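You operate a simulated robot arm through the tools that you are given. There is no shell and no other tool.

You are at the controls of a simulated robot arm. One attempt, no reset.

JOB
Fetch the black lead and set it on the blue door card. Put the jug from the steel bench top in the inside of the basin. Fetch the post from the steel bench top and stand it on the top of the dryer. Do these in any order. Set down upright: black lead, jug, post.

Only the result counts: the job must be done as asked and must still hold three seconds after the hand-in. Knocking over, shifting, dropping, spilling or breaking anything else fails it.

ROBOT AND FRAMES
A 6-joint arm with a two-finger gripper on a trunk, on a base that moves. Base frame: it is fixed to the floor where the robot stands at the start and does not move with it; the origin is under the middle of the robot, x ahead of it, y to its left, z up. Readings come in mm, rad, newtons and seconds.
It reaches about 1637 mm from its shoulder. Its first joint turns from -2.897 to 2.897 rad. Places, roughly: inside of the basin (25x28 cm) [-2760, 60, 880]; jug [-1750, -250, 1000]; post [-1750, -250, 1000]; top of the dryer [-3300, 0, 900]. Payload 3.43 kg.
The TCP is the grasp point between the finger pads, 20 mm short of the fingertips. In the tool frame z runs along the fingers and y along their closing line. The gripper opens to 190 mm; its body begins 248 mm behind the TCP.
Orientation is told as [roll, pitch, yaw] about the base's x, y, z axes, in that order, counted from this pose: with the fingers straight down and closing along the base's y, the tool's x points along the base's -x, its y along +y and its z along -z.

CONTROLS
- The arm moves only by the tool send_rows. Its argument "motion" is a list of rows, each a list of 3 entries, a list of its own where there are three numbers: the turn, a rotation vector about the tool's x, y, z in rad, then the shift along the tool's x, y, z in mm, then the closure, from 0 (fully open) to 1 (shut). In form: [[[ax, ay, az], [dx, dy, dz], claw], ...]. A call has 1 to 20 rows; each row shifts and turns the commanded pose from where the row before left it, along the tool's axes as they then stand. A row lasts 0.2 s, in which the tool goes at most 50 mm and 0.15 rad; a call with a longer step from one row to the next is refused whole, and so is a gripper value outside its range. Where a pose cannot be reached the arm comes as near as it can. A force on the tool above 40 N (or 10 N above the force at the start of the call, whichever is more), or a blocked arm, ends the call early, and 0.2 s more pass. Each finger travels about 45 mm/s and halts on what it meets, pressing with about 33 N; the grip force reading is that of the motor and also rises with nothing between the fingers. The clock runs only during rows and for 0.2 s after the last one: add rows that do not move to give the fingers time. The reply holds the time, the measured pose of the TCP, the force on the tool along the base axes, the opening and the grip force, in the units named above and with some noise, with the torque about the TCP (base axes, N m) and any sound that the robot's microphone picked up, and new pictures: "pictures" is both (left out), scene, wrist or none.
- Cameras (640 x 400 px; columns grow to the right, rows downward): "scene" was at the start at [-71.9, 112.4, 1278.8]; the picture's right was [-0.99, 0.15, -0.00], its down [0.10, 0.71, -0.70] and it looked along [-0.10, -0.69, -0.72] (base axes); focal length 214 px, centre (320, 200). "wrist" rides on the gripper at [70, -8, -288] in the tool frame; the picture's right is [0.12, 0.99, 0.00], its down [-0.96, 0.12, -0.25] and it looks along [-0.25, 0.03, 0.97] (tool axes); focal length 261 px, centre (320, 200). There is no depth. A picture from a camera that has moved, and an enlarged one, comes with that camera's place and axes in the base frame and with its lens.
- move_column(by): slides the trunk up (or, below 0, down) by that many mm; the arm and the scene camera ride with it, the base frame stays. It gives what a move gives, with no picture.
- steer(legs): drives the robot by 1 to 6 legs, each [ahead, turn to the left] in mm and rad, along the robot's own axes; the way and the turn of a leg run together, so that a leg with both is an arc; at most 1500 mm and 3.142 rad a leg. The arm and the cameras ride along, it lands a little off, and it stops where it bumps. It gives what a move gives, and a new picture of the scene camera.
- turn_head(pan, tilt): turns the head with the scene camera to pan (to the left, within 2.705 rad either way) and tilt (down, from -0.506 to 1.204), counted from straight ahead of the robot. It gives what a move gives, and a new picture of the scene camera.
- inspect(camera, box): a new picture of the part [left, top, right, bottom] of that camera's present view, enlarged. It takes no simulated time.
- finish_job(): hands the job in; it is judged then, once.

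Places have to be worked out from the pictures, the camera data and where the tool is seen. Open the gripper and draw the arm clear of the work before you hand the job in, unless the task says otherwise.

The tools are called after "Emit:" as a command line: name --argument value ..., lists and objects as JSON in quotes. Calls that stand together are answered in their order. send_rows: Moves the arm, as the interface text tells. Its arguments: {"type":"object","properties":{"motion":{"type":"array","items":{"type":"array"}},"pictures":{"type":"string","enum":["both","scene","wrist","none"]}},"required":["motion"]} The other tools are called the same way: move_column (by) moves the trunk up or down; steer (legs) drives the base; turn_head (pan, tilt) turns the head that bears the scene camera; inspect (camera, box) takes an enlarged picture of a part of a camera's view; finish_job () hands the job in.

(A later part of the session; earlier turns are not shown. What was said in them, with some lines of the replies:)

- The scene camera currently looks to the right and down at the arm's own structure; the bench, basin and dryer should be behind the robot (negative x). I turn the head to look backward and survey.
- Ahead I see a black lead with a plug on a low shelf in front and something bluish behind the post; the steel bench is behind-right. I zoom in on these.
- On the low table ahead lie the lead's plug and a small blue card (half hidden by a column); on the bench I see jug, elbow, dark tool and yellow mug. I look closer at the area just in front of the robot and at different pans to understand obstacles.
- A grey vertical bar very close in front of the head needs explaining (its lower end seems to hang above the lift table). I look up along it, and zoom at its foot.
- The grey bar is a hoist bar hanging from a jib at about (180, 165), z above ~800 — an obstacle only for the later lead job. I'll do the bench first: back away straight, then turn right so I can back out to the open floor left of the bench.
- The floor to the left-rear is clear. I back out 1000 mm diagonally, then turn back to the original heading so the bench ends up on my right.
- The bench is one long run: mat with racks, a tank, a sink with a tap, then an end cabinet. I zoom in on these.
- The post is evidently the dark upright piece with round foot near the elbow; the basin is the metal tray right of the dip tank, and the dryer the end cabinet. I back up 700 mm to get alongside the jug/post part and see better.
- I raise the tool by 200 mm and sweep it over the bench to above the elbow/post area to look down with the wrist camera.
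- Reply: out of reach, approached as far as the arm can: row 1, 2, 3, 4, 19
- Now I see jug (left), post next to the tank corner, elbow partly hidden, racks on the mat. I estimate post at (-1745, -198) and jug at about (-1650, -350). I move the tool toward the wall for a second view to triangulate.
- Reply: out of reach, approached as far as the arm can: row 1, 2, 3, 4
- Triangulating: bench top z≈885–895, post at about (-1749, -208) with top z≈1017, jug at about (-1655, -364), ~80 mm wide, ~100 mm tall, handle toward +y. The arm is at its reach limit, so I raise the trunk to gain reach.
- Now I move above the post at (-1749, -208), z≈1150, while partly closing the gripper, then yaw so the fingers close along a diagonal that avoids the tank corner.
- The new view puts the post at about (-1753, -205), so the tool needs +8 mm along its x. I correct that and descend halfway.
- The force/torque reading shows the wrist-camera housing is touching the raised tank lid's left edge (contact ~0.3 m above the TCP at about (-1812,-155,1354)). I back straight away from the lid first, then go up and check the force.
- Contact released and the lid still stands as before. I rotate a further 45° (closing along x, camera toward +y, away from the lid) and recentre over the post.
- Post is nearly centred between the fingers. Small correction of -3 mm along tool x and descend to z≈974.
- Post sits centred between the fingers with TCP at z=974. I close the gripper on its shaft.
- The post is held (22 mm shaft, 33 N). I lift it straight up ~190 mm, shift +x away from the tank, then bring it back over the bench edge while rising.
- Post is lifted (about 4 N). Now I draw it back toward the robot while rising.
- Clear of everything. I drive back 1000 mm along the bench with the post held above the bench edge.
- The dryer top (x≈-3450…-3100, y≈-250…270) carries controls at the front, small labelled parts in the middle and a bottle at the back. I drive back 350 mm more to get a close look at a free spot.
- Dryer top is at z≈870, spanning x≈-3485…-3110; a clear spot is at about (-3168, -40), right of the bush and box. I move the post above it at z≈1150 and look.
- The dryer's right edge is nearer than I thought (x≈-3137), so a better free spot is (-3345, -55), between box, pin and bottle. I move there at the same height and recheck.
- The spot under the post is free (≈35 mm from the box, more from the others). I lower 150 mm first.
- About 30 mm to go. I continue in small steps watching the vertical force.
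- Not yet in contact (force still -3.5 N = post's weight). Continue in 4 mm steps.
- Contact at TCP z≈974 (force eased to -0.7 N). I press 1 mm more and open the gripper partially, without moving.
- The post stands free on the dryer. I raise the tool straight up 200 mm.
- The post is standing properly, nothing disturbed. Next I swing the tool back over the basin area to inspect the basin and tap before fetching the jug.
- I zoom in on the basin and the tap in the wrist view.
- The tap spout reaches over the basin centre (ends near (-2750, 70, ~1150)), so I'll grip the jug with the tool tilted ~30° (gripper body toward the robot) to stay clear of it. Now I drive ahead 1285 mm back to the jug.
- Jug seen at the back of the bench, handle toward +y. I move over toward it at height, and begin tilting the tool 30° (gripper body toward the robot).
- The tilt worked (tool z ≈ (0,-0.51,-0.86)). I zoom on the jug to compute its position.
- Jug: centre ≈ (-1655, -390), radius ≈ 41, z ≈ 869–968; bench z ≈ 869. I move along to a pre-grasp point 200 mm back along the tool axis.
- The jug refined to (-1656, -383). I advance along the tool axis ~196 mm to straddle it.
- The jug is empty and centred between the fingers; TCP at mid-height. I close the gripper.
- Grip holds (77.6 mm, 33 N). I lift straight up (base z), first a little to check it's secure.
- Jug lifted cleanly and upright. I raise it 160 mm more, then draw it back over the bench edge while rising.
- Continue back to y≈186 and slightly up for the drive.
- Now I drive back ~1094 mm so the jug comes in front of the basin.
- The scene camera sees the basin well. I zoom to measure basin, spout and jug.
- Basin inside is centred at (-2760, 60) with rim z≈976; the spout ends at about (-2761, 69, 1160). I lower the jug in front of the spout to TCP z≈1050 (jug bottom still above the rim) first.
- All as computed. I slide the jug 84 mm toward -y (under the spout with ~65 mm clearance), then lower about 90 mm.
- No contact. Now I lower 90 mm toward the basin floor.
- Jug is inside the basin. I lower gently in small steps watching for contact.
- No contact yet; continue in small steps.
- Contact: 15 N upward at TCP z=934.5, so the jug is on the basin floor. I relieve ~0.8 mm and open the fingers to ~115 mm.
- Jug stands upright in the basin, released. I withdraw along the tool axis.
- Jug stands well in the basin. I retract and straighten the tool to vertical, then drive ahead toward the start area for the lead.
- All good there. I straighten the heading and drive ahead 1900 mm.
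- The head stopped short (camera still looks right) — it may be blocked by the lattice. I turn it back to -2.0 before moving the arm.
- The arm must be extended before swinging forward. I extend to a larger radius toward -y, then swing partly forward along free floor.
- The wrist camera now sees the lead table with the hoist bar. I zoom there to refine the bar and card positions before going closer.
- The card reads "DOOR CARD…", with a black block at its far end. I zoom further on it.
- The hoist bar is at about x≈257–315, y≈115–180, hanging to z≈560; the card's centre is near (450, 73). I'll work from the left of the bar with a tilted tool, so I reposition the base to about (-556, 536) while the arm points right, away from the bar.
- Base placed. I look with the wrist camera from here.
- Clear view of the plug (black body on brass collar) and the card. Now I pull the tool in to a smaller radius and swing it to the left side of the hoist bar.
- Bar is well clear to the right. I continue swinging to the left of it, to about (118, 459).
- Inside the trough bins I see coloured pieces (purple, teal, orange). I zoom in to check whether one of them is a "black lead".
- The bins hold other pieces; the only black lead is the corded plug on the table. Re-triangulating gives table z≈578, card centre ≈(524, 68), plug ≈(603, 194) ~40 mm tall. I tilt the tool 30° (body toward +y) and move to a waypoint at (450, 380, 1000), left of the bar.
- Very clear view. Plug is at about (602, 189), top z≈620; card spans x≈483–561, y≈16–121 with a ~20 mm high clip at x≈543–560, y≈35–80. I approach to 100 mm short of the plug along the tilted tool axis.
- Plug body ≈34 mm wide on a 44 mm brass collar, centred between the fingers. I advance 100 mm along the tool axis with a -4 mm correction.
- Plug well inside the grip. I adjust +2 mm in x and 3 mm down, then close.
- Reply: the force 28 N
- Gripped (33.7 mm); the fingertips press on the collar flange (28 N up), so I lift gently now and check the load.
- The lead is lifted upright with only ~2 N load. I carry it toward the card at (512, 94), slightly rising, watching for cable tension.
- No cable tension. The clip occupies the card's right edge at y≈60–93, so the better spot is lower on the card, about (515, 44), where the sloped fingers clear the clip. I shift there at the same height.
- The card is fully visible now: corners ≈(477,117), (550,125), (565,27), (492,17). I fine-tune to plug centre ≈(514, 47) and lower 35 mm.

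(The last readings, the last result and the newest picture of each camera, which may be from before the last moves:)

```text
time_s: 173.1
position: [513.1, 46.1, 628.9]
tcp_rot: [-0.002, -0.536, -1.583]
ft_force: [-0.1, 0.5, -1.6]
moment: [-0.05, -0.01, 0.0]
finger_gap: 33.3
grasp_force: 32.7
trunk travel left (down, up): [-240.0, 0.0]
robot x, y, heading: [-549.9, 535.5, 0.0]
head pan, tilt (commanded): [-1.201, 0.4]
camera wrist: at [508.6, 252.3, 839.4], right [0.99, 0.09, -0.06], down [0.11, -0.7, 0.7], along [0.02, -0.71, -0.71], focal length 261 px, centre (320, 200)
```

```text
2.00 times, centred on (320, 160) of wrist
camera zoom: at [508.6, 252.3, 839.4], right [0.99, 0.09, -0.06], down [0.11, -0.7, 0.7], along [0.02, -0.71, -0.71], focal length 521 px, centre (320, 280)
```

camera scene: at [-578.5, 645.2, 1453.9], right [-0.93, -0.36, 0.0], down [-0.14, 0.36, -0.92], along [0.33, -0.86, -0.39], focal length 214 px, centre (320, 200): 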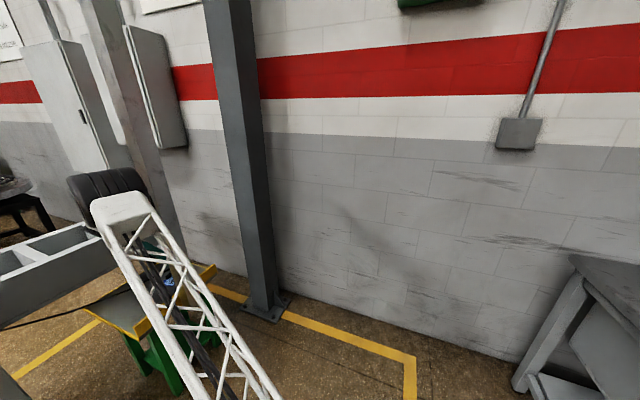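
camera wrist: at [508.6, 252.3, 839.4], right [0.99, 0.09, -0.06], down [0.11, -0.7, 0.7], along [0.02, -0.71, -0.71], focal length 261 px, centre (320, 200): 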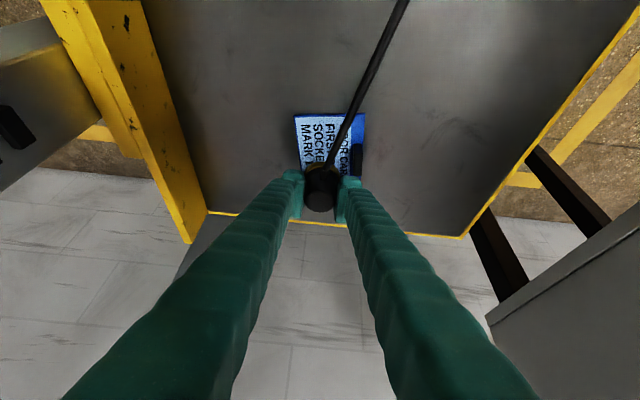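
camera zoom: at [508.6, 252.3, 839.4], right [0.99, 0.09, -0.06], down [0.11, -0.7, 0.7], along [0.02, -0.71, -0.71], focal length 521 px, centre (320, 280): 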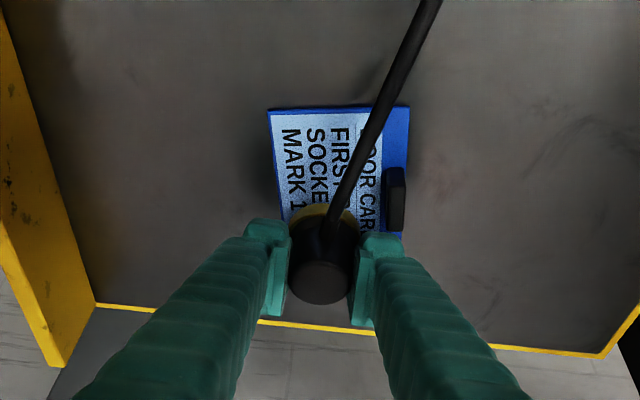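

About 10 mm to go. Lowering in small steps with force checks.

Emit:
send_rows --motion '[[[0, 0, 0], [2.5, 0, 4.3], 1], [[0, 0, 0], [0, 0, 0], 1]]' --pictures "none"

Emit:
send_rows --motion '[[[0, 0, 0], [1, 0, 1.7], 1], [[0, 0, 0], [0, 0, 0], 1]]' --pictures "none"

Emit:
send_rows --motion '[[[0, 0, 0], [1, 0, 1.7], 1], [[0, 0, 0], [0, 0, 0], 1]]' --pictures "wrist"

Emit:
inspect --camera "wrist" --box '[220, 60, 420, 260]'

```text
time_s: 173.7
position: [512.3, 45.0, 623.4]
tcp_rot: [-0.001, -0.535, -1.587]
ft_force: [1.2, 0.2, -2.2]
moment: [-0.01, -0.02, 0.0]
finger_gap: 33.4
grasp_force: 32.4
trunk travel left (down, up): [-240.0, 0.0]
robot x, y, heading: [-552.5, 534.2, 0.003]
head pan, tilt (commanded): [-1.201, 0.4]
```

```text
time_s: 174.3
position: [513.2, 44.6, 620.5]
tcp_rot: [-0.001, -0.534, -1.587]
ft_force: [0.5, 0.4, -2.5]
moment: [-0.01, -0.01, 0.0]
finger_gap: 33.4
grasp_force: 32.8
trunk travel left (down, up): [-240.0, 0.0]
robot x, y, heading: [-552.5, 530.6, 0.002]
head pan, tilt (commanded): [-1.201, 0.4]
```

```text
time_s: 174.9
position: [513.1, 46.5, 618.6]
tcp_rot: [-0.002, -0.534, -1.587]
ft_force: [0.2, 0.7, -2.0]
moment: [-0.02, 0.0, -0.01]
finger_gap: 33.5
grasp_force: 33.3
trunk travel left (down, up): [-240.0, 0.0]
robot x, y, heading: [-550.6, 536.1, 0.005]
head pan, tilt (commanded): [-1.201, 0.4]
camera wrist: at [508.8, 252.2, 830.4], right [0.99, 0.09, -0.06], down [0.1, -0.7, 0.7], along [0.02, -0.71, -0.71], focal length 261 px, centre (320, 200)
```

wrist: 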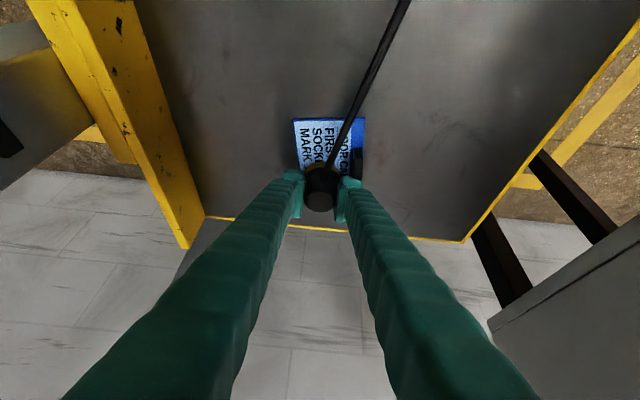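

```text
2.00 times, centred on (320, 160) of wrist
camera zoom: at [508.8, 252.2, 830.4], right [0.99, 0.09, -0.06], down [0.1, -0.7, 0.7], along [0.02, -0.71, -0.71], focal length 521 px, centre (320, 280)
```

zoom: 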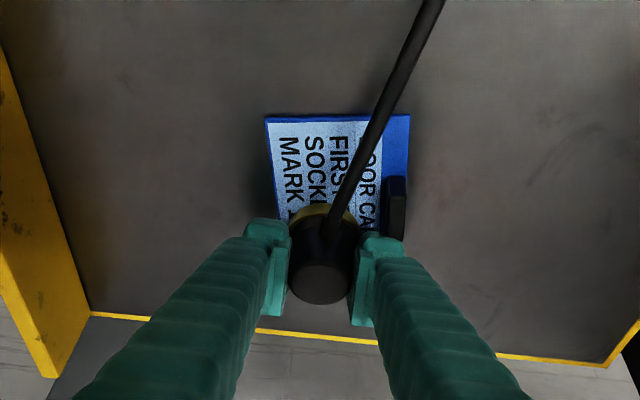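

Still no contact; fingers remain clear of the clip. Continue with ~1.5–2 mm steps.

Emit:
send_rows --motion '[[[0, 0, 0], [0.8, 0, 1.3], 1], [[0, 0, 0], [0, 0, 0], 1]]' --pictures "none"

Emit:
send_rows --motion '[[[0, 0, 0], [0.5, 0, 0.9], 1], [[0, 0, 0], [0, 0, 0], 1]]' --pictures "none"

```text
time_s: 175.5
position: [513.6, 45.8, 617.5]
tcp_rot: [-0.001, -0.534, -1.586]
ft_force: [-1.7, -0.2, -2.2]
moment: [-0.01, 0.0, 0.0]
finger_gap: 33.3
grasp_force: 33.1
trunk travel left (down, up): [-240.0, 0.0]
robot x, y, heading: [-549.0, 537.7, -0.0]
head pan, tilt (commanded): [-1.201, 0.4]
```

```text
time_s: 176.1
position: [512.8, 46.6, 618.7]
tcp_rot: [0.0, -0.534, -1.589]
ft_force: [0.3, 0.1, 4.4]
moment: [0.06, 0.08, 0.03]
finger_gap: 33.7
grasp_force: 32.3
trunk travel left (down, up): [-240.0, 0.0]
robot x, y, heading: [-555.3, 535.2, 0.003]
head pan, tilt (commanded): [-1.201, 0.4]
```

Contact at +4.4 N (plug on the card). I open just enough (to ~48 mm) to release it.

Emit:
send_rows --motion '[[[0, 0, 0], [0, 0, 0], 0.81], [[0, 0, 0], [0, 0, 0], 0.79], [[0, 0, 0], [0, 0, 0], 0.77], [[0, 0, 0], [0, 0, 0], 0.75], [[0, 0, 0], [0, 0, 0], 0.75]]' --pictures "wrist"

Emit:
inspect --camera "wrist" --box '[240, 100, 400, 250]'

```text
time_s: 177.3
position: [514.2, 46.8, 616.2]
tcp_rot: [0.0, -0.534, -1.587]
ft_force: [0.1, 0.0, -0.6]
moment: [-0.01, -0.01, 0.03]
finger_gap: 47.6
grasp_force: 0.0
trunk travel left (down, up): [-240.0, 0.0]
robot x, y, heading: [-553.7, 537.9, 0.005]
head pan, tilt (commanded): [-1.201, 0.4]
camera wrist: at [509.0, 252.4, 827.9], right [0.99, 0.09, -0.06], down [0.1, -0.7, 0.7], along [0.02, -0.71, -0.71], focal length 261 px, centre (320, 200)
```

wrist: 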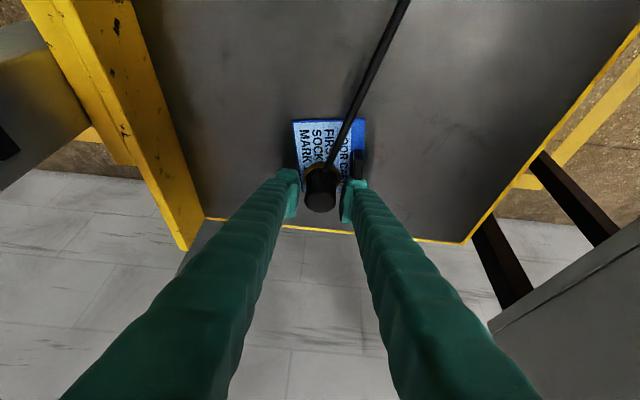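

```text
2.67 times, centred on (320, 175) of wrist
camera zoom: at [509.0, 252.4, 827.9], right [0.99, 0.09, -0.06], down [0.1, -0.7, 0.7], along [0.02, -0.71, -0.71], focal length 695 px, centre (320, 267)
```

zoom: 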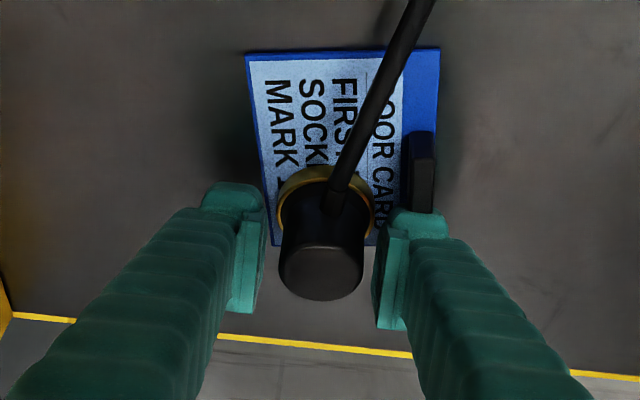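

The plug stands upright on the card, fully released. I withdraw along the tool axis.

Emit:
send_rows --motion '[[[0, 0, 0], [0, 0, -10], 0.75], [[0, 0, 0], [0, 0, -15], 0.75], [[0, 0, 0], [0, 0, -25], 0.75], [[0, 0, 0], [0, 0, -35], 0.75], [[0, 0, 0], [0, 0, -40], 0.75], [[0, 0, 0], [0, 0, -40], 0.75], [[0, 0, 0], [0, 0, -40], 0.75], [[0, 0, 0], [0, 0, 0], 0.75]]'

Emit:
inspect --camera "wrist" --box '[220, 60, 420, 260]'

```text
time_s: 179.1
position: [514.4, 151.5, 793.4]
tcp_rot: [0.0, -0.535, -1.584]
ft_force: [0.7, 0.5, 0.6]
moment: [0.0, -0.02, 0.01]
finger_gap: 47.6
grasp_force: 0.2
trunk travel left (down, up): [-240.0, 0.0]
robot x, y, heading: [-552.5, 534.6, 0.005]
head pan, tilt (commanded): [-1.201, 0.4]
camera scene: at [-578.7, 645.3, 1453.9], right [-0.93, -0.36, 0.0], down [-0.14, 0.36, -0.92], along [0.33, -0.86, -0.39], focal length 214 px, centre (320, 200)
camera wrist: at [509.5, 357.6, 1003.7], right [0.99, 0.09, -0.06], down [0.1, -0.7, 0.7], along [0.02, -0.71, -0.71], focal length 261 px, centre (320, 200)
```

scene: 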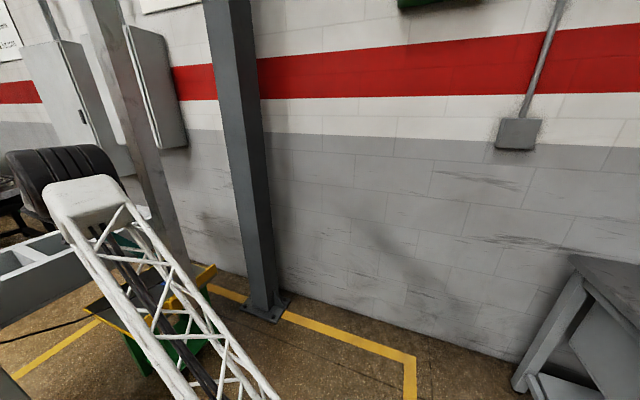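
wrist: 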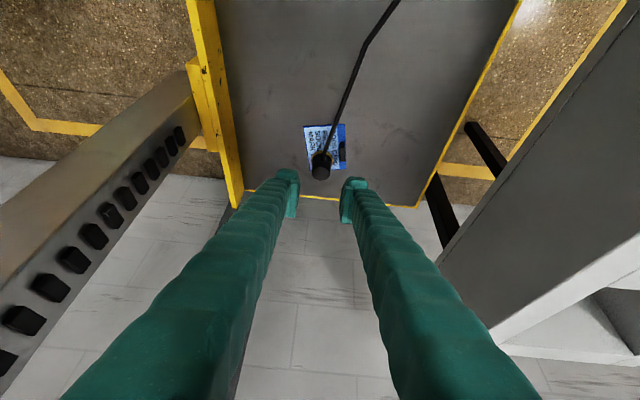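

```text
2.00 times, centred on (320, 160) of wrist
camera zoom: at [509.5, 357.6, 1003.7], right [0.99, 0.09, -0.06], down [0.1, -0.7, 0.7], along [0.02, -0.71, -0.71], focal length 521 px, centre (320, 280)
```

zoom: 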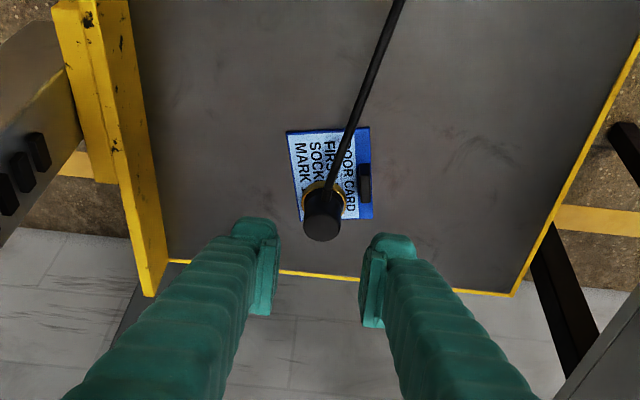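

The lead stands upright on the card. I withdraw the arm back up and to the left of the bar, reversing my approach path, and open the gripper once clear.

Emit:
send_rows --motion '[[[0, 0, 0], [13.1, -0.4, -42.1], 0.75], [[0, 0, 0], [13.1, -0.4, -42.1], 0.75], [[0, 0, 0], [13.1, -0.4, -42.1], 0.75], [[0, 0, 0], [13.1, -0.4, -42.1], 0.75], [[0, 0, 0], [13.1, -0.4, -42.1], 0.75], [[0, 0, 0], [13.1, -0.4, -42.1], 0.75], [[0, 0, 0], [13.1, -0.4, -42.1], 0.75], [[0, 0, 0], [-7.8, -35.7, -25.9], 0.75], [[0, 0, 0], [-7.8, -35.7, -25.9], 0.75], [[0, 0, 0], [-7.8, -35.7, -25.9], 0.6], [[0, 0, 0], [-7.8, -35.7, -25.9], 0.5], [[0, 0, 0], [-7.8, -35.7, -25.9], 0.4], [[0, 0, 0], [-7.8, -35.7, -25.9], 0.3], [[0, 0, 0], [-7.8, -35.7, -25.9], 0.2], [[0, 0, 0], [-7.8, -35.7, -25.9], 0.1], [[0, 0, 0], [-7.8, -35.7, -25.9], 0], [[0, 0, 0], [-7.8, -35.7, -25.9], 0], [[0, 0, 0], [-7.8, -35.7, -25.9], 0], [[0, 0, 0], [0, 0, 0], 0], [[0, 0, 0], [0, 0, 0], 0]]'

Emit:
inspect --camera "wrist" --box '[320, 40, 560, 200]'

```text
time_s: 183.3
position: [121.9, 458.9, 1288.9]
tcp_rot: [0.0, -0.535, -1.586]
ft_force: [-0.7, 0.4, -0.8]
moment: [0.0, -0.03, -0.03]
finger_gap: 189.9
grasp_force: 0.0
trunk travel left (down, up): [-240.0, 0.0]
robot x, y, heading: [-550.3, 538.8, 0.004]
head pan, tilt (commanded): [-1.201, 0.4]
camera scene: at [-578.7, 645.5, 1453.8], right [-0.93, -0.36, 0.0], down [-0.14, 0.36, -0.92], along [0.33, -0.86, -0.39], focal length 214 px, centre (320, 200)
camera wrist: at [118.2, 664.2, 1499.7], right [0.99, 0.09, -0.06], down [0.1, -0.7, 0.7], along [0.02, -0.71, -0.71], focal length 261 px, centre (320, 200)
```

scene: 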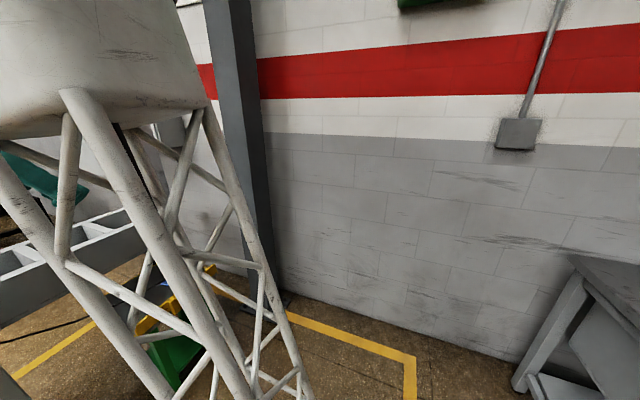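
wrist: 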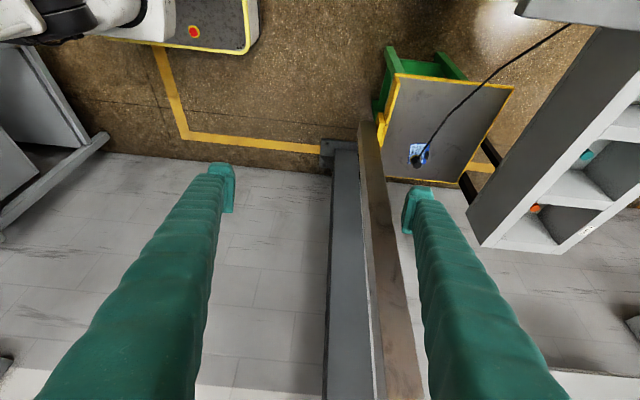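

```text
2.50 times, centred on (440, 120) of wrist
camera zoom: at [118.2, 664.2, 1499.7], right [0.99, 0.09, -0.06], down [0.1, -0.7, 0.7], along [0.02, -0.71, -0.71], focal length 652 px, centre (20, 400)
```

zoom: 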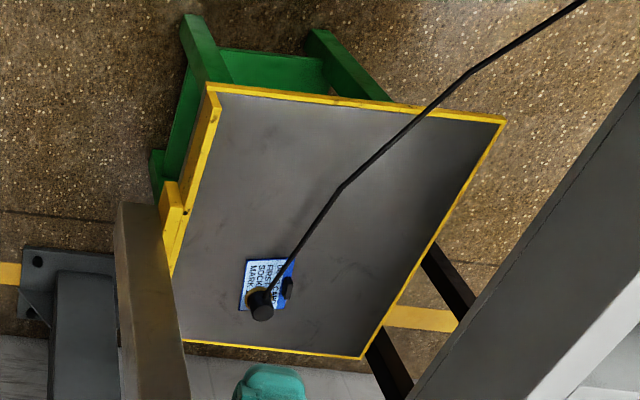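

The lead stands on the card, arm is clear and open. Before handing in, I take a last look back at the bench, basin and dryer.

Emit:
turn_head --pan -2.6 --tilt 0.3

Emit:
inspect --camera "scene" --box '[240, 100, 440, 220]'

Emit:
inspect --camera "scene" --box '[330, 120, 410, 180]'

```text
time_s: 184.8
position: [123.2, 456.5, 1288.2]
tcp_rot: [-0.001, -0.534, -1.587]
ft_force: [-0.4, 0.6, 0.4]
moment: [0.04, 0.04, 0.02]
finger_gap: 189.9
grasp_force: 0.0
trunk travel left (down, up): [-240.0, 0.0]
robot x, y, heading: [-554.7, 533.1, 0.004]
head pan, tilt (commanded): [-2.601, 0.3]
camera scene: at [-692.2, 683.5, 1463.1], right [-0.52, 0.86, 0.0], down [0.25, 0.15, -0.96], along [-0.82, -0.49, -0.3], focal length 214 px, centre (320, 200)
```

scene: 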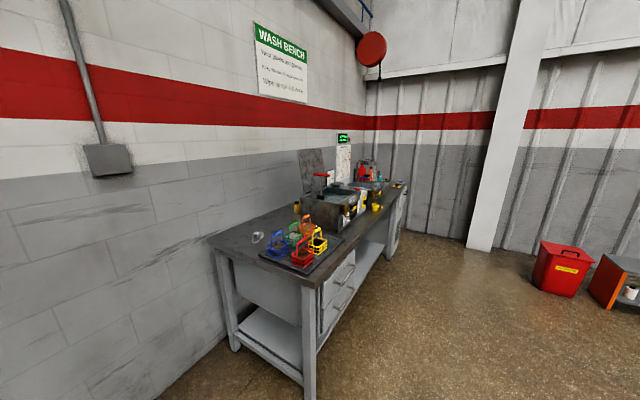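

```text
3.20 times, centred on (340, 160) of scene
camera zoom: at [-692.2, 683.5, 1463.1], right [-0.52, 0.86, 0.0], down [0.25, 0.15, -0.96], along [-0.82, -0.49, -0.3], focal length 686 px, centre (256, 328)
```

zoom: 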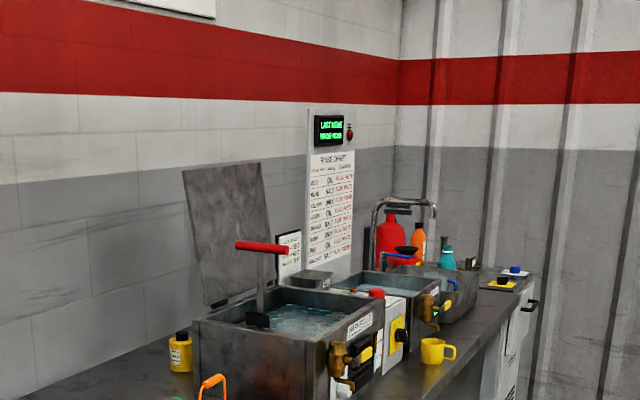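

```text
6.67 times, centred on (370, 150) of scene
camera zoom: at [-692.2, 683.5, 1463.1], right [-0.52, 0.86, 0.0], down [0.25, 0.15, -0.96], along [-0.82, -0.49, -0.3], focal length 1430 px, centre (-13, 533)
```

zoom: 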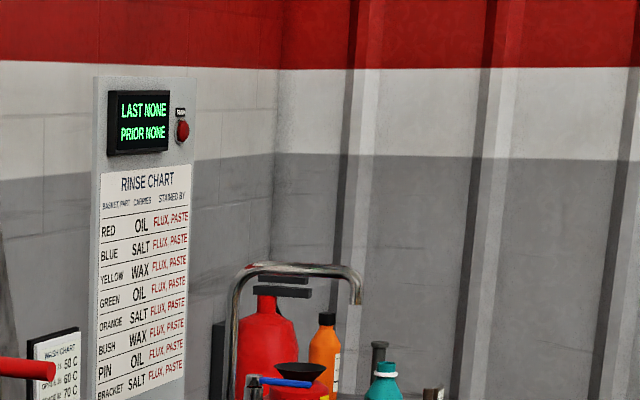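

Everything is in place: the post stands on the dryer and the jug's blue handle shows in the basin. The lead stands on the blue card, and the gripper is open with the arm clear. I hand the job in.

Emit:
finish_job

```text
The job is handed in.
```

I did all three parts and handed the job in. I haven't seen the verdict.

- **Black lead:** it stands upright on the blue door card, near the card's lower edge and clear of the black clip. The cord moved with it without pulling tight.
- **Jug:** it stands upright on the floor of the basin, under the tap spout, with its handle facing the front.
- **Post:** it stands upright on top of the dryer, between the small labelled parts and the orange bottle.

**Lid contact:** while reaching for the post, the wrist camera pressed against the left edge of the open tank lid with about 16 N. I backed off at once. The lid looked unmoved right after and again in the last check. I saw nothing else moved or knocked over.

The gripper is open and the arm is drawn clear of the table and the hoist bar.
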